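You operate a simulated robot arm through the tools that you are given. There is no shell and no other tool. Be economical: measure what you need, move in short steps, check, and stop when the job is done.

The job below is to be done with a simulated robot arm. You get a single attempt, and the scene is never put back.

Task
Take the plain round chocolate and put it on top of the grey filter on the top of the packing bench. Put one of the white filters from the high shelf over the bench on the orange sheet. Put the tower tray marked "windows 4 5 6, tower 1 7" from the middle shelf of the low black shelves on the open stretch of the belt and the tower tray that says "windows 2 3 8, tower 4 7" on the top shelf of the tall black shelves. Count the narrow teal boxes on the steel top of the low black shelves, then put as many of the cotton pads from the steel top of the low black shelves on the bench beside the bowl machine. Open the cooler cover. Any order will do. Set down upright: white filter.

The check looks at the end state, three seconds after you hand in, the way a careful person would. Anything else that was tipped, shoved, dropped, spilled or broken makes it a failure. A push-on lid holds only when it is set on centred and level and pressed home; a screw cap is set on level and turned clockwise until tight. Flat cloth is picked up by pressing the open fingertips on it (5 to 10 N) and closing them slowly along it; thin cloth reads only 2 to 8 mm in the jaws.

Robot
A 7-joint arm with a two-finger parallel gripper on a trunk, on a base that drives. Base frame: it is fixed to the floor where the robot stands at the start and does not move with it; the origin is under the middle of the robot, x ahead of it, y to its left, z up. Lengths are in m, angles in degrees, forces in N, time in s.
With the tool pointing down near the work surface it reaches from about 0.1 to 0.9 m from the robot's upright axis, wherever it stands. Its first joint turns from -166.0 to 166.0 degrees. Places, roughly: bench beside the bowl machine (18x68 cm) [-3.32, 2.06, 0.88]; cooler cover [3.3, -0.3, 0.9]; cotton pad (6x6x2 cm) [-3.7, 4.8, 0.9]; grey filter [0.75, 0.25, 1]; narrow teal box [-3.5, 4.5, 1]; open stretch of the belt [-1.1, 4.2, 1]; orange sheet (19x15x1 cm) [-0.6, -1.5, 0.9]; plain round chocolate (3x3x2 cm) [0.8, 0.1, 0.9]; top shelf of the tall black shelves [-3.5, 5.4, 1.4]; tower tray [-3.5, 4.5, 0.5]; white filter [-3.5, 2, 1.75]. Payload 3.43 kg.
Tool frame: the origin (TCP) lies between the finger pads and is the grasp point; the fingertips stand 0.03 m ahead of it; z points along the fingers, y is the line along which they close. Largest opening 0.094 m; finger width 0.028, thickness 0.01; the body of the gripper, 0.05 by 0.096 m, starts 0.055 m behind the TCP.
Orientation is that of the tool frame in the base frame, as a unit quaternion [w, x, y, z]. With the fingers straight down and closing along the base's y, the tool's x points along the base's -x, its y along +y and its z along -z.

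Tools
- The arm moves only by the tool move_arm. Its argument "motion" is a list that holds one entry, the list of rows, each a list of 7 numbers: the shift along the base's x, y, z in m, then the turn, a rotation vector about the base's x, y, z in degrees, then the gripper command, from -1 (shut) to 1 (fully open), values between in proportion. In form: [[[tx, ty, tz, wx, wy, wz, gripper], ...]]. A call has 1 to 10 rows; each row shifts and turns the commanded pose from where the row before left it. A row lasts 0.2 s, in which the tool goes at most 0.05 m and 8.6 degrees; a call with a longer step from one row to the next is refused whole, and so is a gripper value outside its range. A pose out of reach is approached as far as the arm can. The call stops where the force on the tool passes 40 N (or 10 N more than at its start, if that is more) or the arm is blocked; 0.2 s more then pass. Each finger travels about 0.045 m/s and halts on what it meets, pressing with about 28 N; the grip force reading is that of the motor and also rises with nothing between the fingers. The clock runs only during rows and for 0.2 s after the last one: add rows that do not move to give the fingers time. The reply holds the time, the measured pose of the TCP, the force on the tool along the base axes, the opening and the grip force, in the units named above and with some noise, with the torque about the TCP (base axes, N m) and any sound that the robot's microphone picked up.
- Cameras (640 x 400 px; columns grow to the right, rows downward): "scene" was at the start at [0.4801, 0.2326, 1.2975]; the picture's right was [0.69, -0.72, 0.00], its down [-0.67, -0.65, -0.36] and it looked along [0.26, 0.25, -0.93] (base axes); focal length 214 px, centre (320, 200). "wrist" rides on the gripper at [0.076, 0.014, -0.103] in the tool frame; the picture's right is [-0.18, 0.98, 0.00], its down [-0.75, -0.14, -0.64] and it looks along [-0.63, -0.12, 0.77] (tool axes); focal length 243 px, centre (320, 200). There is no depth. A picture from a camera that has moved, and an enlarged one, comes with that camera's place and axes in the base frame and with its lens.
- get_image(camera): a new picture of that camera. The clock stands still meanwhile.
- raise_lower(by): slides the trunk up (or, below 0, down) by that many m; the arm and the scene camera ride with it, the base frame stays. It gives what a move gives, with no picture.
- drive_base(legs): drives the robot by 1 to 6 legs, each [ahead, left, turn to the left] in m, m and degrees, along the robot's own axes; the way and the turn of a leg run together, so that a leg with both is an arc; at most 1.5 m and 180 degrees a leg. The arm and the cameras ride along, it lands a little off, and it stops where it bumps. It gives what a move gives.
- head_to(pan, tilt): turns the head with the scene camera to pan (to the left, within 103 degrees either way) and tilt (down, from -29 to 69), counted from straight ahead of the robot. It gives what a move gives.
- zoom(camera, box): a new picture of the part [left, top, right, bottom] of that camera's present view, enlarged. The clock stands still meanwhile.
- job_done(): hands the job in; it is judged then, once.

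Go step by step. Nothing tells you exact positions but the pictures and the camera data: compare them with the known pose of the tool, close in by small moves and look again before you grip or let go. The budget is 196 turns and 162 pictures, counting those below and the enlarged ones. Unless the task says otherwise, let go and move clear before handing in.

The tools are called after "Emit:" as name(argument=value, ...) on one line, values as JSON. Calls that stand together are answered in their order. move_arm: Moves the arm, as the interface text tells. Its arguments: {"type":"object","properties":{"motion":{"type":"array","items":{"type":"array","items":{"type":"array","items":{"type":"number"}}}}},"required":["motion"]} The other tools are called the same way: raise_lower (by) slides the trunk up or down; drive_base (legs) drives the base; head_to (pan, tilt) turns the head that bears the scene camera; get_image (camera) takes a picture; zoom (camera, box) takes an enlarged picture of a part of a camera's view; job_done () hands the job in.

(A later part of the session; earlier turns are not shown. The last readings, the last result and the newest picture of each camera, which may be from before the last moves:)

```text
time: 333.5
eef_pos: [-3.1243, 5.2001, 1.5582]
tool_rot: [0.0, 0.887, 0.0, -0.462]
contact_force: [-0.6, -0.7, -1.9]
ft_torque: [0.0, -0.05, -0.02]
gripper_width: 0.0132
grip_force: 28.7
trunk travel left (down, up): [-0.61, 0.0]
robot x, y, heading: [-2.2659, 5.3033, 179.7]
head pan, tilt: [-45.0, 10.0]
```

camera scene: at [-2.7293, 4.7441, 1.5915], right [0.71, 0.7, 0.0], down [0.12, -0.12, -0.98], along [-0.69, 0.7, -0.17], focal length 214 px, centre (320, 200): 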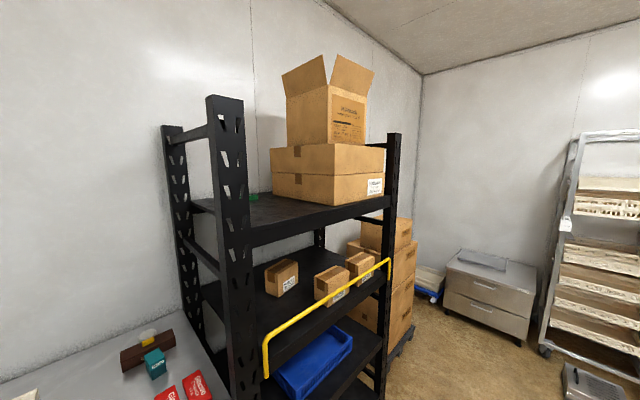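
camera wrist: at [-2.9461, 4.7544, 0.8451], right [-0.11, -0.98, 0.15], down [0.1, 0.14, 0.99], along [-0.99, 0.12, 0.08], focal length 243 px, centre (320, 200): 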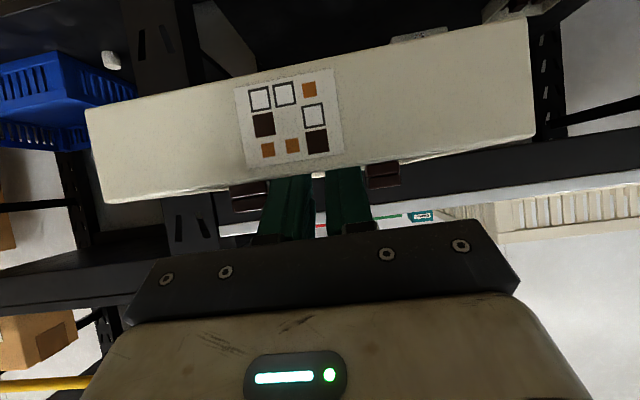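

Emit:
drive_base(legs=[[0.265, 0, 0]])

Emit:
head_to(pan=0, tilt=20)

Emit:
get_image(camera="scene")

```text
time: 335.4
eef_pos: [-3.3886, 5.2038, 1.5582]
tool_rot: [-0.002, 0.887, -0.002, -0.462]
contact_force: [0.5, 0.1, -1.4]
ft_torque: [0.01, -0.01, -0.03]
gripper_width: 0.0133
grip_force: 28.2
trunk travel left (down, up): [-0.61, 0.0]
robot x, y, heading: [-2.5313, 5.309, 179.7]
head pan, tilt: [-45.0, 10.0]
```

```text
time: 336.5
eef_pos: [-3.3878, 5.205, 1.5587]
tool_rot: [-0.002, 0.887, -0.002, -0.462]
contact_force: [0.2, 0.4, -1.2]
ft_torque: [0.02, -0.02, 0.02]
gripper_width: 0.0136
grip_force: 27.5
trunk travel left (down, up): [-0.61, 0.0]
robot x, y, heading: [-2.5344, 5.3062, 179.6]
head pan, tilt: [0.0, 20.0]
```

```text
30 pictures are left
camera scene: at [-3.0714, 5.1128, 1.5753], right [0.01, 1.0, 0.0], down [0.34, 0.0, -0.94], along [-0.94, 0.01, -0.34], focal length 214 px, centre (320, 200)
```

scene: 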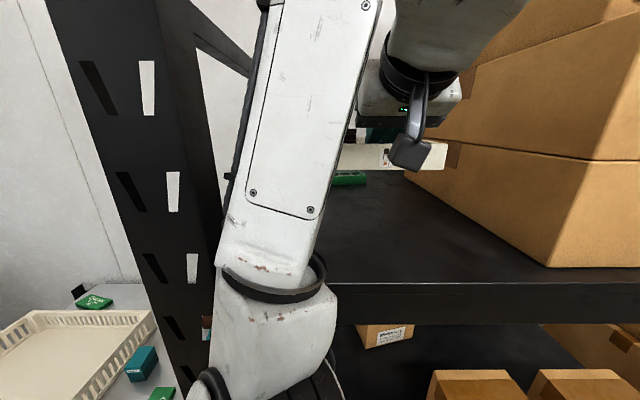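

Emit:
raise_lower(by=-0.07)

Emit:
move_arm(motion=[[[0, 0, -0.008, 0, 0, 0, -0.95], [0, 0, -0.006, 0, 0, 0, -0.95], [0, 0, -0.005, 0, 0, 0, -0.95], [0, 0, 0, 0, 0, 0, -0.95]]])

Emit:
zoom(camera="scene", box=[300, 80, 540, 300])

```text
time: 337.6
eef_pos: [-3.3889, 5.2041, 1.4877]
tool_rot: [-0.001, 0.887, -0.002, -0.462]
contact_force: [-0.5, 0.1, -1.1]
ft_torque: [-0.01, -0.02, 0.0]
gripper_width: 0.0135
grip_force: 28.2
trunk travel left (down, up): [-0.54, 0.07]
robot x, y, heading: [-2.5313, 5.3027, 179.5]
head pan, tilt: [0.0, 20.0]
```

```text
time: 338.6
eef_pos: [-3.3891, 5.2043, 1.4697]
tool_rot: [-0.002, 0.886, -0.002, -0.463]
contact_force: [0.1, -0.8, -2.1]
ft_torque: [-0.02, -0.04, -0.03]
gripper_width: 0.0131
grip_force: 28.0
trunk travel left (down, up): [-0.54, 0.07]
robot x, y, heading: [-2.5312, 5.3088, 179.7]
head pan, tilt: [0.0, 20.0]
```

```text
1.82 times, centred on (420, 190) of scene
camera zoom: at [-3.0714, 5.1128, 1.5052], right [0.01, 1.0, 0.0], down [0.34, 0.0, -0.94], along [-0.94, 0.01, -0.34], focal length 390 px, centre (138, 218)
```

zoom: 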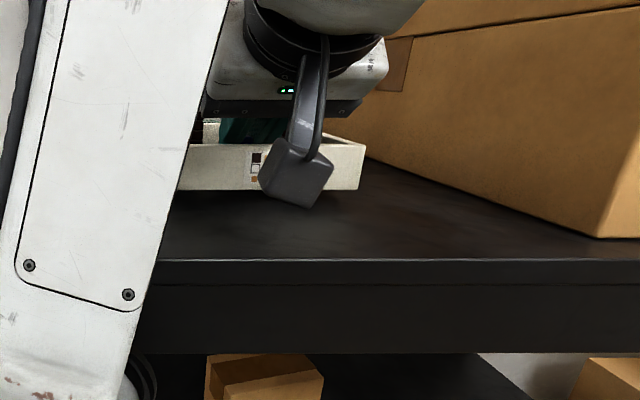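

Emit:
move_arm(motion=[[[0, 0, -0.003, 0, 0, 0, -0.95], [0, 0, -0.003, 0, 0, 0, -0.95], [0, 0, -0.003, 0, 0, 0, -0.95], [0, 0, -0.002, 0, 0, 0, -0.95], [0, 0, 0, 0, 0, 0, -0.95]]])

```text
time: 339.8
eef_pos: [-3.3875, 5.2036, 1.4584]
tool_rot: [-0.001, 0.887, -0.002, -0.462]
contact_force: [-0.4, -0.7, -1.3]
ft_torque: [-0.01, -0.02, 0.02]
gripper_width: 0.0137
grip_force: 28.3
trunk travel left (down, up): [-0.54, 0.07]
robot x, y, heading: [-2.5332, 5.3051, 179.4]
head pan, tilt: [0.0, 20.0]
```

Emit:
move_arm(motion=[[[0, 0, -0.003, 0, 0, 0, -0.95], [0, 0, -0.003, 0, 0, 0, -0.95], [0, 0, -0.003, 0, 0, 0, -0.95], [0, 0, -0.003, 0, 0, 0, -0.95], [0, 0, -0.003, 0, 0, 0, -0.95], [0, 0, 0, 0, 0, 0, -0.95]]])

```text
time: 340.9
eef_pos: [-3.3882, 5.2038, 1.4516]
tool_rot: [-0.001, 0.883, -0.002, -0.469]
contact_force: [0.2, 0.5, 10.2]
ft_torque: [-0.04, -0.5, -0.06]
gripper_width: 0.0137
grip_force: 28.7
trunk travel left (down, up): [-0.54, 0.07]
robot x, y, heading: [-2.5364, 5.3067, 179.6]
head pan, tilt: [0.0, 20.0]
stopped in row 5: the force on the tool passed its limit at 43 N (the readings are from after the stop); the commanded pose is now the measured one
```

Contact with the shelf. Release and lift clear.

Emit:
move_arm(motion=[[[0, 0, 0.001, 0, 0, 0, -0.8], [0, 0, 0, 0, 0, 0, -0.65], [0, 0, 0, 0, 0, 0, -0.58], [0, 0, 0, 0, 0, 0, -0.58], [0, 0, 0.006, 0, 0, 0, -0.58], [0, 0, 0.012, 0, 0, 0, -0.58], [0, 0, 0.02, 0, 0, 0, -0.58], [0, 0, 0.03, 0, 0, 0, -0.58], [0, 0, 0.03, 0, 0, 0, -0.58]]])

Emit:
drive_base(legs=[[-0.35, 0, 0]])

Emit:
get_image(camera="scene")

```text
time: 342.9
eef_pos: [-3.3894, 5.204, 1.5496]
tool_rot: [-0.002, 0.884, -0.002, -0.467]
contact_force: [-0.1, 0.1, 0.2]
ft_torque: [-0.01, 0.01, -0.05]
gripper_width: 0.0198
grip_force: 0.1
trunk travel left (down, up): [-0.54, 0.07]
robot x, y, heading: [-2.5295, 5.3047, 179.5]
head pan, tilt: [0.0, 20.0]
```

```text
time: 345.2
eef_pos: [-3.0369, 5.2012, 1.5493]
tool_rot: [-0.001, 0.884, -0.001, -0.467]
contact_force: [-0.3, -0.6, -0.3]
ft_torque: [0.02, -0.03, -0.01]
gripper_width: 0.0197
grip_force: 0.1
trunk travel left (down, up): [-0.54, 0.07]
robot x, y, heading: [-2.1777, 5.3064, 179.7]
head pan, tilt: [0.0, 20.0]
```

```text
28 pictures are left
camera scene: at [-2.7183, 5.1103, 1.5053], right [0.0, 1.0, 0.0], down [0.34, 0.0, -0.94], along [-0.94, 0.0, -0.34], focal length 214 px, centre (320, 200)
```

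scene: 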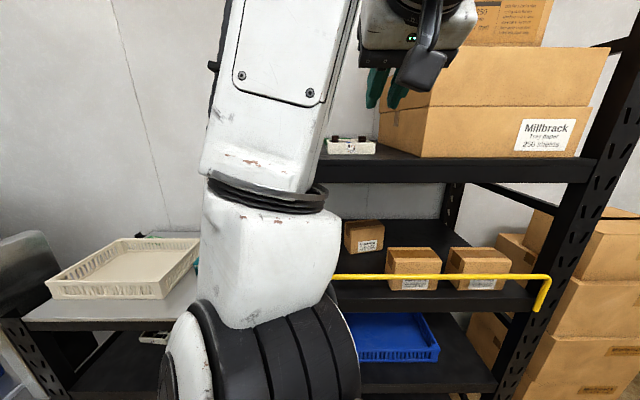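

Second tray placed. Now for the white filter: raise the arm, back off slightly and strafe left to the high shelf.

Emit:
raise_lower(by=0.07)

Emit:
drive_base(legs=[[0.1, 0, 0.3], [0, 1.45, 0], [0, 1.45, 0]])

Emit:
move_arm(motion=[[[0, 0, 0.03, 0, 0, 0, 0.9], [0, 0, 0.03, 0, 0, 0, 0.9], [0, 0, 0.02, 0, 0, 0, 0.9], [0, 0, 0.015, 0, 0, 0, 0.9], [0, 0, 0, 0, 0, 0, 0.9]]])

Emit:
get_image(camera="wrist")

```text
time: 346.2
eef_pos: [-3.036, 5.2002, 1.6183]
tool_rot: [-0.002, 0.884, -0.002, -0.467]
contact_force: [0.1, -0.2, -1.6]
ft_torque: [0.03, 0.0, -0.03]
gripper_width: 0.0198
grip_force: 0.1
trunk travel left (down, up): [-0.61, 0.0]
robot x, y, heading: [-2.1834, 5.3045, 179.9]
head pan, tilt: [0.0, 20.0]
```

```text
time: 361.0
eef_pos: [-3.0968, 2.2856, 1.6198]
tool_rot: [0.004, 0.883, 0.008, -0.469]
contact_force: [1.1, 0.2, -0.3]
ft_torque: [-0.02, -0.02, 0.0]
gripper_width: 0.0196
grip_force: 0.1
trunk travel left (down, up): [-0.61, 0.0]
robot x, y, heading: [-2.2429, 2.4065, -179.1]
head pan, tilt: [0.0, 20.0]
```

```text
time: 362.2
eef_pos: [-3.0964, 2.2859, 1.7158]
tool_rot: [0.003, 0.884, 0.007, -0.468]
contact_force: [0.4, -0.1, 0.2]
ft_torque: [0.01, 0.05, 0.03]
gripper_width: 0.0891
grip_force: 0.0
trunk travel left (down, up): [-0.61, 0.0]
robot x, y, heading: [-2.2453, 2.4034, -178.9]
head pan, tilt: [0.0, 20.0]
```

```text
27 pictures are left
camera wrist: at [-2.9698, 2.274, 1.71], right [-0.09, -0.98, 0.15], down [0.1, 0.14, 0.98], along [-0.99, 0.1, 0.09], focal length 243 px, centre (320, 200)
```

wrist: 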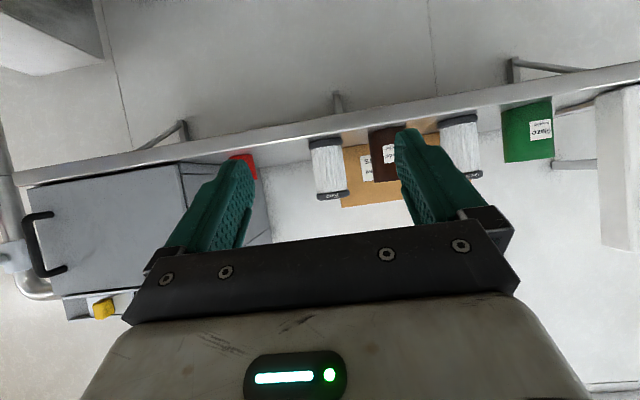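

The filter is straight ahead at y ≈ 2.297, z 1.645–1.75. Align the heading and advance.

Emit:
drive_base(legs=[[0, 0, -0.9], [0.25, 0, 0]])

Emit:
get_image(camera="wrist")

```text
time: 364.3
eef_pos: [-3.3517, 2.3004, 1.7154]
tool_rot: [0.0, 0.884, 0.0, -0.468]
contact_force: [0.9, 0.1, -0.6]
ft_torque: [0.03, 0.02, -0.04]
gripper_width: 0.0891
grip_force: 0.1
trunk travel left (down, up): [-0.61, 0.0]
robot x, y, heading: [-2.4962, 2.4034, 180.0]
head pan, tilt: [0.0, 20.0]
```

```text
26 pictures are left
camera wrist: at [-3.2234, 2.2864, 1.7097], right [-0.1, -0.98, 0.15], down [0.11, 0.14, 0.98], along [-0.99, 0.12, 0.09], focal length 243 px, centre (320, 200)
```

wrist: 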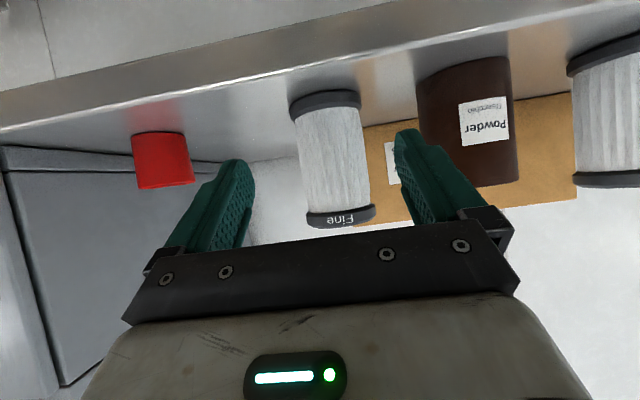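

Emit:
move_arm(motion=[[[0, -0.004, 0, 0, 0, 0, 0.9], [0, 0, 0, 0, 0, 0, 0.9]]])

Emit:
drive_base(legs=[[0.097, 0, 0]])

Emit:
get_image(camera="wrist")

```text
time: 364.9
eef_pos: [-3.3513, 2.2966, 1.7153]
tool_rot: [0.0, 0.884, 0.0, -0.467]
contact_force: [-0.9, -0.5, -0.5]
ft_torque: [-0.02, -0.02, 0.02]
gripper_width: 0.0893
grip_force: 0.0
trunk travel left (down, up): [-0.61, 0.0]
robot x, y, heading: [-2.4946, 2.4058, 180.0]
head pan, tilt: [0.0, 20.0]
```

```text
time: 366.1
eef_pos: [-3.4495, 2.2956, 1.7142]
tool_rot: [0.0, 0.884, 0.001, -0.467]
contact_force: [0.1, 0.4, 0.4]
ft_torque: [-0.01, 0.01, -0.02]
gripper_width: 0.089
grip_force: 0.0
trunk travel left (down, up): [-0.61, 0.0]
robot x, y, heading: [-2.5941, 2.4071, 179.9]
head pan, tilt: [0.0, 20.0]
```

```text
25 pictures are left
camera wrist: at [-3.3218, 2.2821, 1.7096], right [-0.1, -0.98, 0.15], down [0.11, 0.14, 0.98], along [-0.99, 0.12, 0.09], focal length 243 px, centre (320, 200)
```

wrist: 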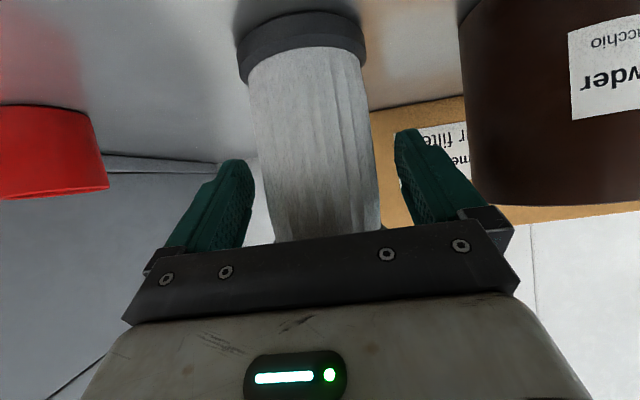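

Filter is between the fingers. Close and lift with a small raise.

Emit:
move_arm(motion=[[[0, 0, 0, 0, 0, 0, 0.6], [0, 0, 0, 0, 0, 0, 0.3], [0, 0, 0, 0, 0, 0, 0.1], [0, 0, 0, 0, 0, 0, 0.1], [0, 0, 0, 0, 0, 0, 0.1], [0, 0, 0.01, 0, 0, 0, 0.1], [0, 0, 0.015, 0, 0, 0, 0.1], [0, 0, 0.015, 0, 0, 0, 0.1]]])

Emit:
get_image(camera="wrist")

```text
time: 367.9
eef_pos: [-3.4539, 2.2979, 1.7456]
tool_rot: [-0.005, 0.888, -0.002, -0.46]
contact_force: [0.0, 0.3, -1.2]
ft_torque: [-0.02, 0.01, 0.01]
gripper_width: 0.0707
grip_force: 27.9
trunk travel left (down, up): [-0.61, 0.0]
robot x, y, heading: [-2.5927, 2.4018, 180.0]
head pan, tilt: [0.0, 20.0]
```

```text
24 pictures are left
camera wrist: at [-3.3272, 2.2829, 1.7426], right [-0.11, -0.98, 0.14], down [0.09, 0.13, 0.99], along [-0.99, 0.13, 0.08], focal length 243 px, centre (320, 200)
```

wrist: 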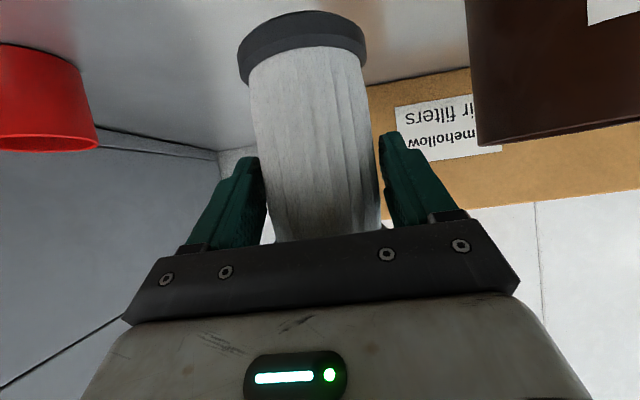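

Filter held upright. I carry it back along the known corridor toward the orange sheet.

Emit:
drive_base(legs=[[-0.4, 0, 0], [0, 0.53, 0], [-1.0, 0, 0], [-0.95, 0, 0], [0, 0, 90], [1.4, 0, 0]])

Emit:
head_to(pan=0, tilt=25)

Emit:
get_image(camera="scene")

```text
time: 392.8
eef_pos: [-0.1453, -0.3767, 1.7487]
tool_rot: [0.325, 0.627, 0.626, -0.33]
contact_force: [-0.2, 0.0, -1.0]
ft_torque: [0.0, -0.01, 0.0]
gripper_width: 0.0696
grip_force: 27.4
trunk travel left (down, up): [-0.61, 0.0]
robot x, y, heading: [-0.2503, 0.4863, -90.5]
head pan, tilt: [0.0, 20.0]
```

```text
time: 393.5
eef_pos: [-0.1444, -0.3788, 1.7458]
tool_rot: [0.322, 0.627, 0.628, -0.33]
contact_force: [0.8, -0.3, -1.4]
ft_torque: [0.01, -0.01, 0.0]
gripper_width: 0.0693
grip_force: 28.4
trunk travel left (down, up): [-0.61, 0.0]
robot x, y, heading: [-0.2524, 0.4793, -90.3]
head pan, tilt: [0.0, 25.0]
```

```text
23 pictures are left
camera scene: at [-0.0679, -0.055, 1.5888], right [-1.0, 0.06, 0.0], down [0.01, 0.2, -0.98], along [-0.06, -0.98, -0.2], focal length 214 px, centre (320, 200)
```

scene: 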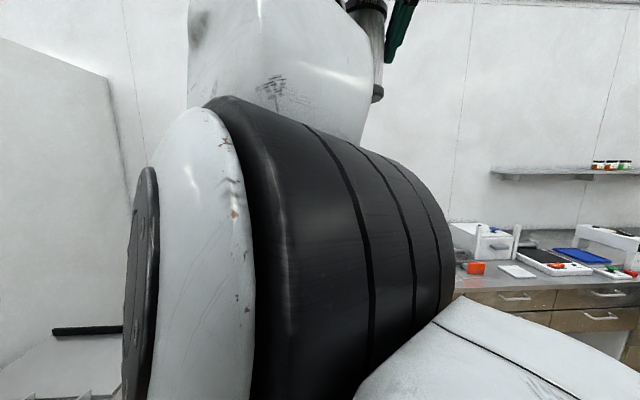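

The elbow is in front of the camera; I lower the arm to a lower carry height and look again.

Emit:
move_arm(motion=[[[0, 0, -0.04, 0, 0, 0, 0.1], [0, 0, -0.05, 0, 0, 0, 0.1], [0, 0, -0.05, 0, 0, 0, 0.1], [0, 0, -0.05, 0, 0, 0, 0.1], [0, 0, -0.05, 0, 0, 0, 0.1], [0, 0, -0.05, 0, 0, 0, 0.1], [0, 0, -0.05, 0, 0, 0, 0.1], [0, 0, -0.05, 0, 0, 0, 0.1], [0, 0, -0.05, 0, 0, 0, 0.1], [0, 0, -0.04, 0, 0, 0, 0.1]]])

Emit:
head_to(pan=-25, tilt=25)

Emit:
get_image(camera="scene")

```text
time: 395.7
eef_pos: [-0.1457, -0.3794, 1.2701]
tool_rot: [0.325, 0.627, 0.626, -0.331]
contact_force: [0.7, -0.5, -0.3]
ft_torque: [0.04, 0.03, 0.01]
gripper_width: 0.0692
grip_force: 28.4
trunk travel left (down, up): [-0.61, 0.0]
robot x, y, heading: [-0.2489, 0.4824, -90.3]
head pan, tilt: [0.0, 25.0]
```

```text
time: 396.6
eef_pos: [-0.1452, -0.3795, 1.2695]
tool_rot: [0.324, 0.628, 0.626, -0.331]
contact_force: [0.2, -0.8, -1.4]
ft_torque: [0.0, 0.04, -0.01]
gripper_width: 0.0691
grip_force: 28.0
trunk travel left (down, up): [-0.61, 0.0]
robot x, y, heading: [-0.2546, 0.483, -90.5]
head pan, tilt: [-25.0, 25.0]
```

```text
22 pictures are left
camera scene: at [-0.1017, -0.0453, 1.5672], right [-0.9, 0.43, 0.0], down [0.18, 0.38, -0.91], along [-0.39, -0.82, -0.42], focal length 214 px, centre (320, 200)
```

scene: 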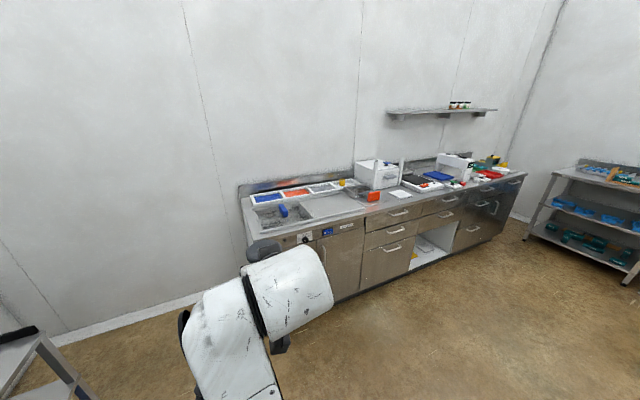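

Emit:
zoom(camera="scene", box=[230, 160, 420, 270])

```text
3.37 times, centred on (325, 215) of scene
camera zoom: at [-0.1017, -0.0453, 1.5672], right [-0.9, 0.43, 0.0], down [0.18, 0.38, -0.91], along [-0.39, -0.82, -0.42], focal length 722 px, centre (303, 150)
```

zoom: 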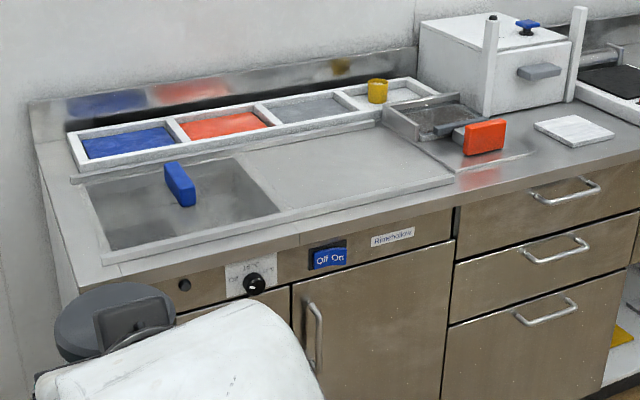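

The orange sheet lies in a frame about 0.5 m deep in the counter, so I'll first set the filter on the free counter front edge, regrip it from above, then place it tool-down. Moving to the counter spot (-1.0, -1.14).

Emit:
drive_base(legs=[[0.6, 0, 0.5], [0, -0.85, 0], [0.16, 0, 0]])

Emit:
move_arm(motion=[[[0, 0, -0.04, 0, 0, 0, 0.1], [0, 0, -0.05, 0, 0, 0, 0.1], [0, 0, -0.05, 0, 0, 0, 0.1], [0, 0, -0.05, 0, 0, 0, 0.1], [0, 0, -0.04, 0, 0, 0, 0.1], [0, 0, 0, 0, 0, 0, 0.1]]])

Emit:
head_to(pan=0, tilt=40)

Emit:
get_image(camera="scene")

```text
time: 405.1
eef_pos: [-0.9973, -1.136, 1.2693]
tool_rot: [0.324, 0.628, 0.626, -0.331]
contact_force: [0.2, -0.3, -1.1]
ft_torque: [0.0, -0.02, 0.0]
gripper_width: 0.0689
grip_force: 28.4
trunk travel left (down, up): [-0.61, 0.0]
robot x, y, heading: [-1.1043, -0.2708, -90.3]
head pan, tilt: [-25.0, 25.0]
```

```text
time: 406.5
eef_pos: [-0.9979, -1.1374, 1.0409]
tool_rot: [0.325, 0.627, 0.627, -0.33]
contact_force: [0.0, -1.0, -1.1]
ft_torque: [0.03, -0.01, 0.04]
gripper_width: 0.0687
grip_force: 28.0
trunk travel left (down, up): [-0.61, 0.0]
robot x, y, heading: [-1.1011, -0.2777, -90.1]
head pan, tilt: [-25.0, 25.0]
```

```text
time: 407.4
eef_pos: [-0.9987, -1.1381, 1.0405]
tool_rot: [0.324, 0.627, 0.626, -0.331]
contact_force: [-0.2, -0.1, -1.2]
ft_torque: [0.01, 0.02, -0.02]
gripper_width: 0.0689
grip_force: 28.1
trunk travel left (down, up): [-0.61, 0.0]
robot x, y, heading: [-1.1066, -0.2728, -90.4]
head pan, tilt: [0.0, 40.0]
```

```text
20 pictures are left
camera scene: at [-0.9154, -0.8052, 1.5439], right [-1.0, 0.01, 0.0], down [0.0, 0.64, -0.77], along [-0.01, -0.77, -0.64], focal length 214 px, centre (320, 200)
```

scene: 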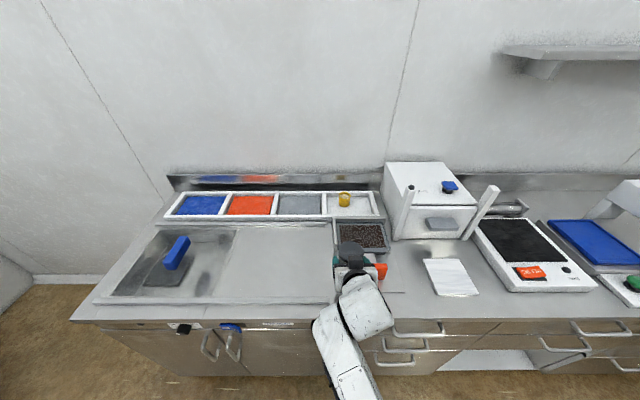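

Emit:
move_arm(motion=[[[-0.012, -0.005, -0.03, 0, 0, 0, 0.1], [0, 0, -0.03, 0, 0, 0, 0.1], [0, 0, -0.008, 0, 0, 0, 0.1], [0, 0, -0.005, 0, 0, 0, 0.1], [0, 0, -0.004, 0, 0, 0, 0.1], [0, 0, -0.004, 0, 0, 0, 0.1], [0, 0, -0.004, 0, 0, 0, 0.1], [0, 0, -0.004, 0, 0, 0, 0.1], [0, 0, -0.004, 0, 0, 0, 0.1], [0, 0, 0, 0, 0, 0, 0.1]]])

```text
time: 408.9
eef_pos: [-1.0093, -1.1418, 0.964]
tool_rot: [0.328, 0.625, 0.623, -0.336]
contact_force: [-1.6, 20.7, 13.8]
ft_torque: [-0.38, 0.33, -0.65]
gripper_width: 0.0669
grip_force: 27.9
trunk travel left (down, up): [-0.61, 0.0]
robot x, y, heading: [-1.1035, -0.2741, -90.4]
head pan, tilt: [0.0, 40.0]
stopped in row 7: the force on the tool passed its limit at 43 N (the readings are from after the stop); the commanded pose is now the measured one
```

Emit:
zoom(camera="scene", box=[300, 210, 420, 320])

```text
3.64 times, centred on (360, 265) of scene
camera zoom: at [-0.9156, -0.8031, 1.5441], right [-1.0, 0.01, 0.0], down [0.0, 0.64, -0.77], along [0.0, -0.77, -0.64], focal length 780 px, centre (174, -36)
```

zoom: 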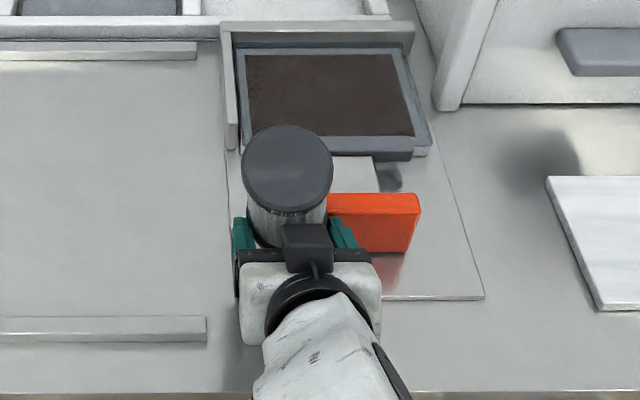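

Filter is down on the counter plate. Release gently, back the hand straight off and check.

Emit:
move_arm(motion=[[[0, 0, 0.002, 0, 0, 0, 0.1], [0, 0, 0, 0, 0, 0, 0.3], [0, 0, 0, 0, 0, 0, 0.6], [0, 0, 0, 0, 0, 0, 0.85], [0, 0, 0, 0, 0, 0, 0.85], [0, 0.03, 0.01, 0, 0, 0, 0.85], [0, 0.045, 0.01, 0, 0, 0, 0.85], [0, 0.045, 0.02, 0, 0, 0, 0.85], [0, 0.0, 0.03, 0, 0, 0, 0.85]]])

Emit:
zoom(camera="scene", box=[280, 190, 440, 320])

```text
time: 410.9
eef_pos: [-1.0107, -1.0231, 1.0333]
tool_rot: [0.328, 0.625, 0.625, -0.334]
contact_force: [-0.3, -1.5, 0.7]
ft_torque: [0.02, -0.01, 0.01]
gripper_width: 0.0871
grip_force: 0.0
trunk travel left (down, up): [-0.61, 0.0]
robot x, y, heading: [-1.1057, -0.276, -90.2]
head pan, tilt: [0.0, 40.0]
```

```text
3.08 times, centred on (360, 255) of scene
camera zoom: at [-0.9155, -0.8047, 1.5439], right [-1.0, 0.01, 0.0], down [0.0, 0.64, -0.77], along [-0.01, -0.77, -0.64], focal length 660 px, centre (197, 31)
```

zoom: 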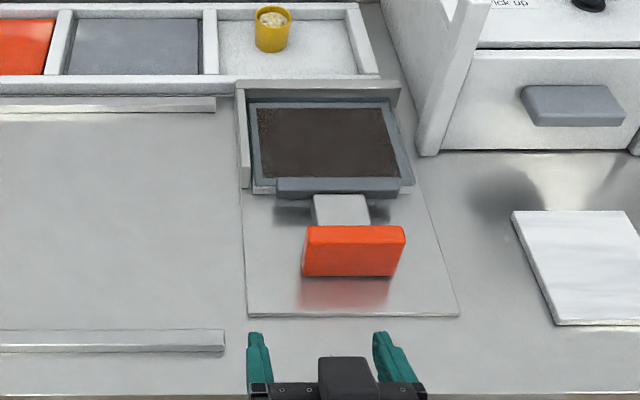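

The filter isn't where I released it; I need to find it.

Emit:
get_image(camera="wrist")

Emit:
get_image(camera="scene")

```text
17 pictures are left
camera wrist: at [-0.9953, -0.8938, 1.0286], right [0.98, -0.11, 0.14], down [-0.13, 0.11, 0.99], along [-0.12, -0.99, 0.09], focal length 243 px, centre (320, 200)
```

wrist: 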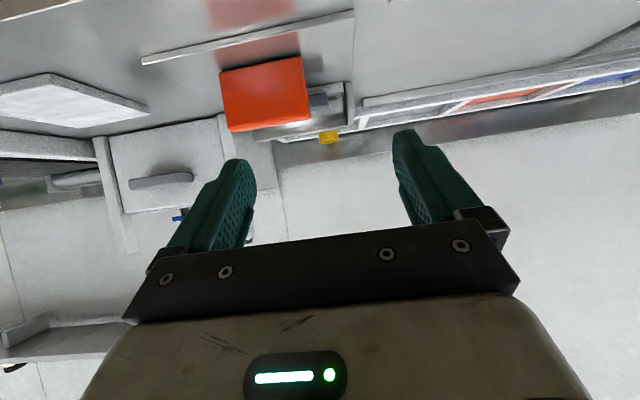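

```text
16 pictures are left
camera scene: at [-0.9155, -0.8047, 1.5439], right [-1.0, 0.01, 0.0], down [0.0, 0.64, -0.77], along [-0.01, -0.77, -0.64], focal length 214 px, centre (320, 200)
```

scene: 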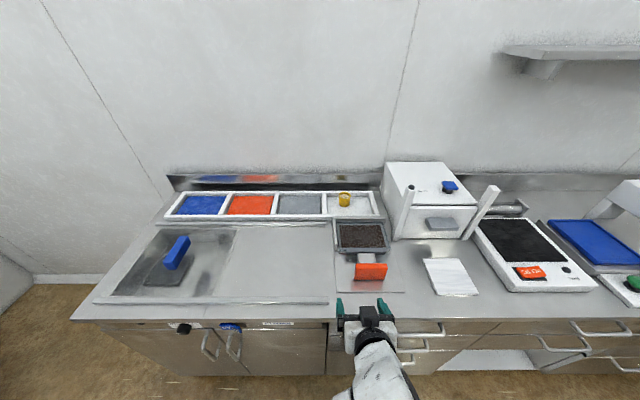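

It must have gone over the front edge. I back away and look at the floor.

Emit:
drive_base(legs=[[-0.25, 0, 0]])

Emit:
head_to(pan=-10, tilt=55)

Emit:
get_image(camera="scene")

```text
time: 412.7
eef_pos: [-1.0103, -0.77, 1.0338]
tool_rot: [0.328, 0.625, 0.624, -0.335]
contact_force: [-0.7, -0.5, -0.8]
ft_torque: [0.01, 0.02, 0.01]
gripper_width: 0.087
grip_force: 0.0
trunk travel left (down, up): [-0.61, 0.0]
robot x, y, heading: [-1.104, -0.0205, -90.2]
head pan, tilt: [0.0, 40.0]
```

```text
time: 413.5
eef_pos: [-1.0088, -0.7693, 1.0339]
tool_rot: [0.327, 0.626, 0.624, -0.334]
contact_force: [-0.1, 0.2, 0.2]
ft_torque: [0.01, 0.01, -0.01]
gripper_width: 0.087
grip_force: 0.1
trunk travel left (down, up): [-0.61, 0.0]
robot x, y, heading: [-1.1056, -0.0224, -90.2]
head pan, tilt: [-10.0, 55.0]
```

```text
15 pictures are left
camera scene: at [-0.9264, -0.5389, 1.5233], right [-0.98, 0.18, 0.0], down [0.15, 0.81, -0.57], along [-0.1, -0.56, -0.82], focal length 214 px, centre (320, 200)
```

scene: 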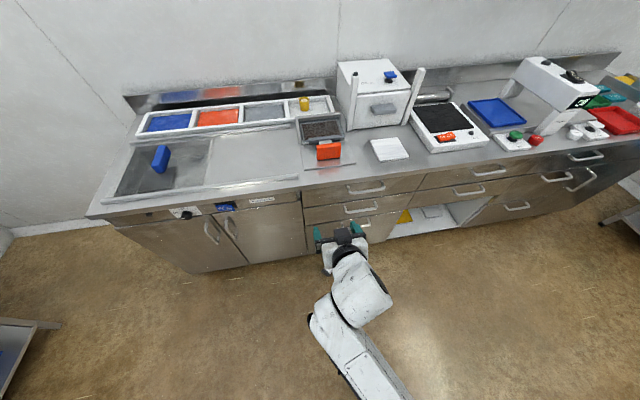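

Emit:
head_to(pan=15, tilt=69)

Emit:
get_image(camera="scene")

```text
time: 414.4
eef_pos: [-1.009, -0.7712, 1.0339]
tool_rot: [0.328, 0.625, 0.624, -0.334]
contact_force: [-0.6, 0.8, -1.0]
ft_torque: [0.01, 0.01, 0.01]
gripper_width: 0.0869
grip_force: 0.1
trunk travel left (down, up): [-0.61, 0.0]
robot x, y, heading: [-1.1051, -0.0256, -90.4]
head pan, tilt: [15.0, 68.8]
```

```text
14 pictures are left
camera scene: at [-0.8994, -0.5221, 1.5078], right [-0.97, -0.25, 0.0], down [-0.23, 0.9, -0.36], along [0.09, -0.35, -0.93], focal length 214 px, centre (320, 200)
```

scene: 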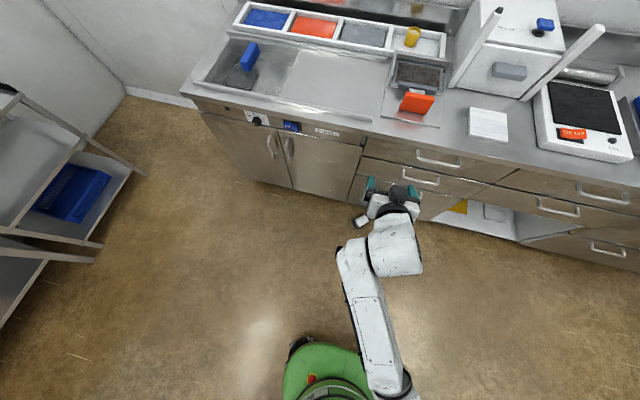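

Emit:
zoom(camera="scene", box=[320, 190, 420, 250])

```text
6.40 times, centred on (370, 220) of scene
camera zoom: at [-0.8994, -0.5221, 1.5078], right [-0.97, -0.25, 0.0], down [-0.23, 0.9, -0.36], along [0.09, -0.35, -0.93], focal length 1373 px, centre (0, 72)
```

zoom: 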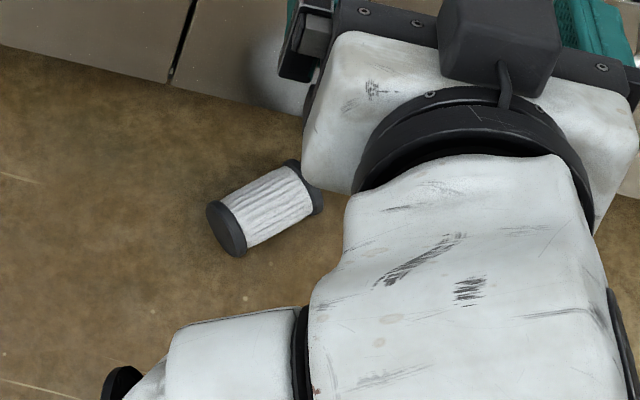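

Found: the filter lies on the floor at about (-1.08, -0.99), axis at ~41°. I'll recover it: bring the tool vertical, yaw across the filter's axis, lower the trunk and approach.

Emit:
move_arm(motion=[[[0, 0, 0.01, 8, 0, 0, 0.95], [0, 0, 0.01, 8, 0, 0, 0.95], [0, 0, 0, 8, 0, 0, 0.95], [0, 0, 0, 8, 0, 0, 0.95], [0, 0, 0, 8, 0, 0, 0.95], [0, 0, 0, 8, 0, 0, 0.95], [0, 0, 0, 8, 0, 0, 0.95]]])

Emit:
move_arm(motion=[[[0, 0, 0, 0, 0, -8.1, 0.95], [0, 0, 0, 0, 0, -8.1, 0.95], [0, 0, 0, 0, 0, -8.1, 0.95], [0, 0, 0, 0, 0, -8.1, 0.95], [0, 0, 0, 0, 0, -8.1, 0.95], [0, 0, 0, 0, 0, -8.1, 0.95]]])

Emit:
raise_lower(by=-0.4)

Emit:
raise_lower(by=-0.2)

Emit:
drive_base(legs=[[0.22, -0.07, 0.4]])

```text
time: 416.0
eef_pos: [-1.0133, -0.7778, 1.0611]
tool_rot: [0.114, 0.697, 0.696, -0.128]
contact_force: [-0.4, 0.4, 0.8]
ft_torque: [-0.02, -0.01, 0.0]
gripper_width: 0.0917
grip_force: 0.0
out of reach, approached as far as the arm can: row 5, 6, 7
trunk travel left (down, up): [-0.61, 0.0]
robot x, y, heading: [-1.103, -0.0232, -90.6]
head pan, tilt: [15.0, 68.8]
```

```text
time: 417.4
eef_pos: [-1.0128, -0.777, 1.0614]
tool_rot: [0.051, 0.922, 0.347, -0.165]
contact_force: [0.2, 0.6, -0.2]
ft_torque: [0.0, 0.01, 0.02]
gripper_width: 0.0914
grip_force: 0.0
trunk travel left (down, up): [-0.61, 0.0]
robot x, y, heading: [-1.1007, -0.0245, -90.5]
head pan, tilt: [15.0, 68.8]
```

```text
time: 421.2
eef_pos: [-1.0117, -0.7775, 0.661]
tool_rot: [0.051, 0.922, 0.349, -0.162]
contact_force: [-0.4, -0.9, 0.6]
ft_torque: [0.01, -0.02, -0.02]
gripper_width: 0.0916
grip_force: 0.1
trunk travel left (down, up): [-0.21, 0.4]
robot x, y, heading: [-1.1047, -0.0223, -90.4]
head pan, tilt: [15.0, 68.8]
```

```text
time: 423.4
eef_pos: [-1.0117, -0.7776, 0.4608]
tool_rot: [0.052, 0.922, 0.348, -0.163]
contact_force: [-0.3, -0.7, -0.3]
ft_torque: [0.0, 0.0, 0.03]
gripper_width: 0.0916
grip_force: 0.1
trunk travel left (down, up): [-0.01, 0.6]
robot x, y, heading: [-1.1034, -0.0233, -90.5]
head pan, tilt: [15.0, 68.8]
```

```text
time: 425.1
eef_pos: [-1.0769, -0.998, 0.461]
tool_rot: [0.052, 0.92, 0.352, -0.163]
contact_force: [-0.4, 0.9, 0.2]
ft_torque: [-0.04, 0.01, -0.02]
gripper_width: 0.0919
grip_force: 0.1
trunk travel left (down, up): [-0.01, 0.6]
robot x, y, heading: [-1.1744, -0.244, -90.0]
head pan, tilt: [15.0, 68.8]
```

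Emit:
move_arm(motion=[[[0, 0, -0.03, 5.3, -5.96, -0.15, 0.95], [0, 0, -0.03, 5.3, -5.96, -0.15, 0.95], [0, 0, -0.03, 5.3, -5.96, -0.15, 0.95], [0, 0, -0.03, 5.3, -5.96, -0.15, 0.95], [0, 0, -0.03, 5.3, -5.96, -0.15, 0.95], [-0.003, 0.003, -0.04, 0, 0, 0, 0.95], [-0.003, 0.003, -0.04, 0, 0, 0, 0.95], [0, 0, -0.04, 0, 0, 0, 0.95], [0, 0, -0.04, 0, 0, 0, 0.95], [0, 0, 0, 0, 0, 0, 0.95]]])

Emit:
get_image(camera="wrist")

```text
time: 427.3
eef_pos: [-1.0763, -0.9828, 0.1491]
tool_rot: [-0.077, 0.916, 0.36, 0.157]
contact_force: [-0.5, 0.0, 0.4]
ft_torque: [-0.03, 0.02, -0.02]
gripper_width: 0.0916
grip_force: 0.1
trunk travel left (down, up): [-0.01, 0.6]
robot x, y, heading: [-1.174, -0.2456, -89.7]
head pan, tilt: [15.0, 68.8]
```

```text
12 pictures are left
camera wrist: at [-1.0378, -0.9702, 0.2713], right [0.55, -0.83, -0.09], down [-0.77, -0.54, 0.35], along [-0.34, -0.12, -0.93], focal length 243 px, centre (320, 200)
```

wrist: 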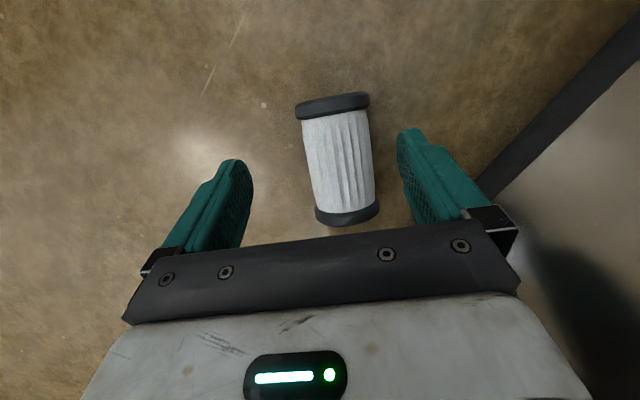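

Filter is well between the open fingers with the tool leaning back 20°, which will let me stand it upright at 70° pitch. Descend and grip.

Emit:
move_arm(motion=[[[-0.002, -0.006, -0.04, 0, 0, 0, 0.95], [-0.001, -0.004, -0.03, 0, 0, 0, 0.95], [0, 0, -0.02, 0, 0, 0, 0.95], [0, 0, -0.012, 0, 0, 0, 0.95], [0, 0, 0, 0, 0, 0, 0.6], [0, 0, 0, 0, 0, 0, 0.3], [0, 0, 0, 0, 0, 0, 0.1], [0, 0, 0, 0, 0, 0, 0.1], [0, 0, 0, 0, 0, 0, 0.1]]])

Emit:
raise_lower(by=0.3)

Emit:
get_image(camera="wrist")

```text
time: 429.5
eef_pos: [-1.0687, -0.9806, 0.0883]
tool_rot: [-0.08, 0.915, 0.361, 0.162]
contact_force: [0.6, 0.0, 1.9]
ft_torque: [-0.07, -0.05, -0.03]
gripper_width: 0.0523
grip_force: 0.0
out of reach, approached as far as the arm can: row 2, 3, 4
trunk travel left (down, up): [-0.01, 0.6]
robot x, y, heading: [-1.1746, -0.2448, -89.2]
head pan, tilt: [15.0, 68.8]
stopped in row 9: the arm was blocked; the commanded pose is now the measured one
```

```text
time: 432.1
eef_pos: [-1.0934, -0.8567, 0.2769]
tool_rot: [-0.249, 0.876, 0.369, 0.185]
contact_force: [1.7, -4.9, 0.7]
ft_torque: [0.31, 0.18, 0.13]
gripper_width: 0.0517
grip_force: 0.1
trunk travel left (down, up): [-0.29, 0.32]
robot x, y, heading: [-1.2241, -0.2482, -84.0]
head pan, tilt: [15.0, 68.8]
stopped: the arm was blocked; the commanded pose is now the measured one
```

```text
11 pictures are left
camera wrist: at [-1.0471, -0.8831, 0.3952], right [0.61, -0.69, -0.39], down [-0.69, -0.7, 0.18], along [-0.39, 0.16, -0.9], focal length 243 px, centre (320, 200)
```

wrist: 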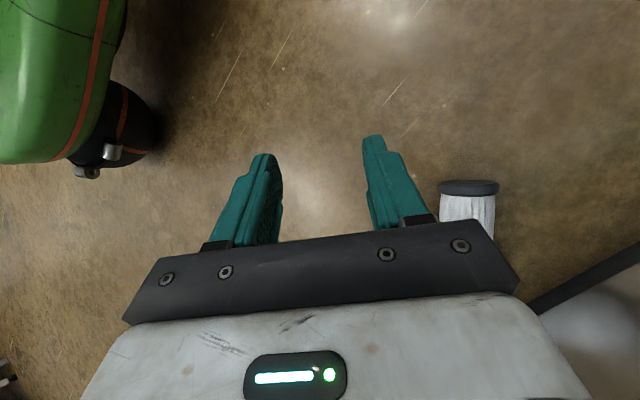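

The arm couldn't reach low enough that far out and then snagged under the counter. I back off, level the tool, and will retry with the filter closer to the robot.

Emit:
drive_base(legs=[[-0.22, 0, -6]])

Emit:
head_to(pan=10, tilt=60)

Emit:
get_image(camera="scene")

```text
time: 432.8
eef_pos: [-1.0325, -0.7806, 0.3254]
tool_rot: [-0.207, 0.869, 0.423, 0.153]
contact_force: [2.2, 2.3, 0.0]
ft_torque: [-0.18, 0.17, 0.06]
gripper_width: 0.0516
grip_force: 0.1
trunk travel left (down, up): [-0.29, 0.32]
robot x, y, heading: [-1.2151, -0.2117, -78.9]
head pan, tilt: [15.0, 68.8]
stopped in leg 1: the robot was blocked; the commanded pose is now the measured one
```

```text
time: 433.5
eef_pos: [-1.0596, -0.7788, 0.3225]
tool_rot: [-0.206, 0.874, 0.411, 0.157]
contact_force: [-0.4, -0.8, 0.5]
ft_torque: [0.01, 0.04, 0.05]
gripper_width: 0.0515
grip_force: 0.0
trunk travel left (down, up): [-0.29, 0.32]
robot x, y, heading: [-1.2257, -0.2048, -80.5]
head pan, tilt: [10.0, 60.0]
```

```text
10 pictures are left
camera scene: at [-0.9398, -0.6726, 1.1968], right [-0.94, -0.34, 0.0], down [-0.29, 0.82, -0.5], along [0.17, -0.47, -0.87], focal length 214 px, centre (320, 200)
```

scene: 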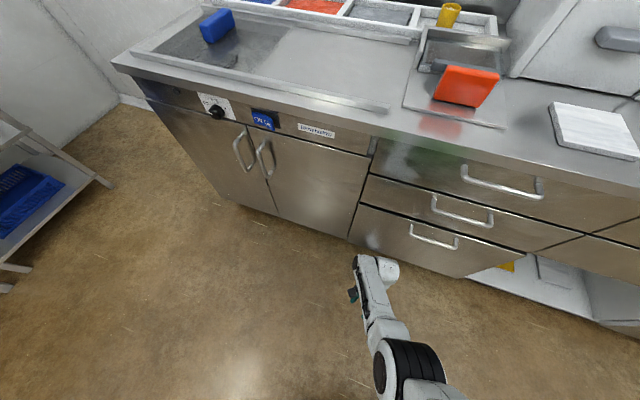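

Emit:
move_arm(motion=[[[0, 0.02, 0.02, -7.2, 2.0, -1.7, 0.95], [0, 0.02, 0.02, -7.2, 2.0, -1.7, 0.95], [0, 0.02, 0.02, -7.2, 2.0, -1.7, 0.95], [0, 0, 0.02, -7.2, 2.0, -1.7, 0.95], [0, 0, 0, 0, 0, 0, 0.95]]])

Emit:
drive_base(legs=[[0.2, 0, 0]])

Emit:
raise_lower(by=-0.2)

```text
time: 434.7
eef_pos: [-1.0564, -0.7192, 0.4029]
tool_rot: [0.0, 0.928, 0.373, 0.001]
contact_force: [-0.5, 0.3, 0.4]
ft_torque: [-0.01, -0.04, 0.02]
gripper_width: 0.0916
grip_force: 0.1
trunk travel left (down, up): [-0.29, 0.32]
robot x, y, heading: [-1.2285, -0.2069, -80.3]
head pan, tilt: [10.0, 60.0]
```

```text
time: 436.3
eef_pos: [-1.0225, -0.9178, 0.4035]
tool_rot: [0.0, 0.928, 0.372, 0.001]
contact_force: [-0.6, -0.6, 0.4]
ft_torque: [-0.01, 0.01, 0.01]
gripper_width: 0.0916
grip_force: 0.1
trunk travel left (down, up): [-0.29, 0.32]
robot x, y, heading: [-1.1898, -0.4087, -80.3]
head pan, tilt: [10.0, 60.0]
```

```text
time: 438.5
eef_pos: [-1.021, -0.9181, 0.2026]
tool_rot: [-0.001, 0.928, 0.372, 0.0]
contact_force: [0.4, -0.1, 0.7]
ft_torque: [0.03, -0.01, -0.01]
gripper_width: 0.092
grip_force: 0.1
trunk travel left (down, up): [-0.09, 0.52]
robot x, y, heading: [-1.1927, -0.4032, -80.1]
head pan, tilt: [10.0, 60.0]
```

Emit:
move_arm(motion=[[[-0.02, -0.024, 0, 4.5, -4.8, 0, 0.95], [-0.02, -0.024, 0, 4.5, -4.8, 0, 0.95], [-0.018, -0.024, 0, 4.5, -4.8, 0, 0.95], [0, 0, -0.03, 0, 0, 0, 0.95], [0, 0, -0.03, 0, 0, 0, 0.95], [0, 0, 0, 0, 0, 0, 0.95]]])

Emit:
get_image(camera="wrist")

```text
time: 439.9
eef_pos: [-1.085, -0.9831, 0.1401]
tool_rot: [-0.066, 0.915, 0.365, 0.16]
contact_force: [-0.2, -0.5, 0.3]
ft_torque: [0.0, 0.03, 0.01]
gripper_width: 0.0915
grip_force: 0.0
trunk travel left (down, up): [-0.09, 0.52]
robot x, y, heading: [-1.1929, -0.4066, -80.4]
head pan, tilt: [10.0, 60.0]
```

```text
9 pictures are left
camera wrist: at [-1.0482, -0.9686, 0.2631], right [0.55, -0.83, -0.07], down [-0.77, -0.54, 0.35], along [-0.32, -0.14, -0.94], focal length 243 px, centre (320, 200)
```

wrist: 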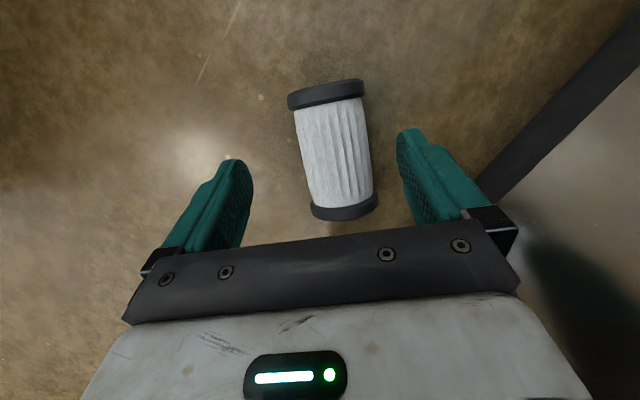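

Emit:
move_arm(motion=[[[0.006, -0.005, -0.03, 0, 0, 0, 0.95], [0, 0, -0.03, 0, 0, 0, 0.95], [0, 0, -0.02, 0, 0, 0, 0.95], [0, 0, -0.014, 0, 0, 0, 0.95], [0, 0, 0, 0, 0, 0, 0.95]]])

```text
time: 441.1
eef_pos: [-1.075, -0.9778, 0.0589]
tool_rot: [-0.073, 0.913, 0.369, 0.16]
contact_force: [-1.3, 0.4, -0.5]
ft_torque: [0.0, 0.02, -0.01]
gripper_width: 0.0918
grip_force: 0.2
out of reach, approached as far as the arm can: row 4
trunk travel left (down, up): [-0.09, 0.52]
robot x, y, heading: [-1.1947, -0.4094, -80.1]
head pan, tilt: [10.0, 60.0]
```

Emit:
raise_lower(by=-0.013)

Emit:
move_arm(motion=[[[0, 0, 0, 0, 0, 0, 0.6], [0, 0, 0, 0, 0, 0, 0.3], [0, 0, 0, 0, 0, 0, 0.1], [0, 0, 0, 0, 0, 0, 0.1], [0, 0, 0, 0, 0, 0, 0.1]]])

```text
time: 441.7
eef_pos: [-1.0803, -0.9776, 0.0445]
tool_rot: [-0.074, 0.915, 0.363, 0.162]
contact_force: [0.9, 0.0, 0.5]
ft_torque: [0.01, -0.01, 0.03]
gripper_width: 0.0918
grip_force: 0.0
trunk travel left (down, up): [-0.077, 0.533]
robot x, y, heading: [-1.1927, -0.4067, -80.1]
head pan, tilt: [10.0, 60.0]
```

```text
time: 442.9
eef_pos: [-1.0801, -0.9768, 0.0458]
tool_rot: [-0.075, 0.914, 0.363, 0.163]
contact_force: [-1.7, -5.6, 16.2]
ft_torque: [-0.29, 0.12, 0.02]
gripper_width: 0.0693
grip_force: 27.9
trunk travel left (down, up): [-0.077, 0.533]
robot x, y, heading: [-1.1968, -0.4071, -80.3]
head pan, tilt: [10.0, 60.0]
```

Gripped. Pull it back away from the cabinet while lifting.

Emit:
move_arm(motion=[[[0, 0.01, 0.03, 0, 0, 0, 0.1], [0, 0.03, 0.03, 0, 0, 0, 0.1], [0, 0.03, 0.03, 0, 0, 0, 0.1], [0.01, 0.03, 0.02, 0, 0, 0, 0.1]]])

Emit:
drive_base(legs=[[-0.15, 0.2, 0]])

Emit:
raise_lower(by=0.4)

Emit:
raise_lower(by=0.13)

Emit:
move_arm(motion=[[[0, 0, 0.02, -5.3, 5.96, 0.15, 0.1], [0, 0, 0.02, -5.3, 5.96, 0.15, 0.1], [0, 0, 0.02, -5.3, 5.96, 0.15, 0.1], [0, 0, 0.02, -5.3, 5.96, 0.15, 0.1], [0, 0, 0.02, -5.3, 5.96, 0.15, 0.1], [0, 0, 0.02, -5.3, 5.96, 0.15, 0.1], [0, 0, 0.02, -5.3, 5.96, 0.15, 0.1], [0, 0, 0.02, -5.3, 5.96, 0.15, 0.1], [0, 0, 0, -5.3, 5.96, 0.15, 0.1], [0, 0, 0, -5.3, 5.96, 0.15, 0.1]]])

```text
time: 443.9
eef_pos: [-1.0618, -0.9732, 0.071]
tool_rot: [-0.06, 0.914, 0.369, 0.16]
contact_force: [3.2, -7.7, 2.7]
ft_torque: [0.47, 0.27, 0.15]
gripper_width: 0.0693
grip_force: 27.8
out of reach, approached as far as the arm can: row 1, 2, 3
trunk travel left (down, up): [-0.077, 0.533]
robot x, y, heading: [-1.1924, -0.4094, -80.1]
head pan, tilt: [10.0, 60.0]
```

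```text
time: 445.7
eef_pos: [-0.8923, -0.7815, 0.069]
tool_rot: [-0.063, 0.914, 0.366, 0.16]
contact_force: [0.8, -2.0, -1.7]
ft_torque: [0.04, -0.01, -0.01]
gripper_width: 0.0693
grip_force: 27.9
trunk travel left (down, up): [-0.077, 0.533]
robot x, y, heading: [-1.0199, -0.2255, -80.4]
head pan, tilt: [10.0, 60.0]
```

```text
time: 449.5
eef_pos: [-0.892, -0.7805, 0.4696]
tool_rot: [-0.064, 0.914, 0.367, 0.161]
contact_force: [0.1, -0.2, -0.9]
ft_torque: [0.03, -0.03, -0.01]
gripper_width: 0.0688
grip_force: 28.3
trunk travel left (down, up): [-0.477, 0.133]
robot x, y, heading: [-1.0156, -0.2234, -80.1]
head pan, tilt: [10.0, 60.0]
```

```text
time: 451.1
eef_pos: [-0.892, -0.7813, 0.599]
tool_rot: [-0.064, 0.915, 0.366, 0.161]
contact_force: [0.0, 0.7, -0.7]
ft_torque: [0.0, 0.0, 0.01]
gripper_width: 0.0691
grip_force: 27.6
trunk travel left (down, up): [-0.607, 0.003]
robot x, y, heading: [-1.0203, -0.2233, -80.1]
head pan, tilt: [10.0, 60.0]
```

```text
time: 453.3
eef_pos: [-0.8934, -0.7824, 0.7599]
tool_rot: [0.164, 0.8, 0.331, -0.473]
contact_force: [0.2, 0.6, -1.2]
ft_torque: [0.0, 0.01, 0.04]
gripper_width: 0.0686
grip_force: 28.1
trunk travel left (down, up): [-0.607, 0.003]
robot x, y, heading: [-1.0209, -0.2219, -80.0]
head pan, tilt: [10.0, 60.0]
```

Filter held and nearly upright. I'll use the clear front strip of the packing bench for the regrip: raise, turn to face +x and read the attitude.

Emit:
move_arm(motion=[[[0, 0, 0.04, -3.1, 3.3, 0.2, 0.1], [0, 0, 0.04, -3.1, 3.3, 0.2, 0.1], [0, 0, 0.04, 0, 0, 8.3, 0.1], [0, 0, 0.04, 0, 0, 8.3, 0.1], [0, 0, 0.04, 0, 0, 8.3, 0.1], [0, 0, 0.04, 0, 0, 8.3, 0.1], [0, 0, 0.04, 0, 0, 8.3, 0.1], [0, 0, 0.03, 0, 0, 8.3, 0.1], [0, 0, 0, 0, 0, 8.3, 0.1]]])

Emit:
drive_base(legs=[[0, 0, 80], [0.7, 0.05, 0]])

```text
time: 455.3
eef_pos: [-0.8922, -0.7802, 1.0706]
tool_rot: [0.424, 0.511, 0.647, -0.375]
contact_force: [-0.1, 0.4, -1.2]
ft_torque: [0.04, -0.02, 0.02]
gripper_width: 0.0685
grip_force: 28.1
trunk travel left (down, up): [-0.607, 0.003]
robot x, y, heading: [-1.0194, -0.2245, -80.1]
head pan, tilt: [10.0, 60.0]
```

```text
time: 462.6
eef_pos: [0.2478, -0.1433, 1.0697]
tool_rot: [0.565, -0.024, 0.824, -0.014]
contact_force: [-0.2, -0.3, -1.6]
ft_torque: [0.01, 0.03, 0.01]
gripper_width: 0.0681
grip_force: 27.9
trunk travel left (down, up): [-0.607, 0.003]
robot x, y, heading: [-0.325, -0.175, 0.2]
head pan, tilt: [10.0, 60.0]
```

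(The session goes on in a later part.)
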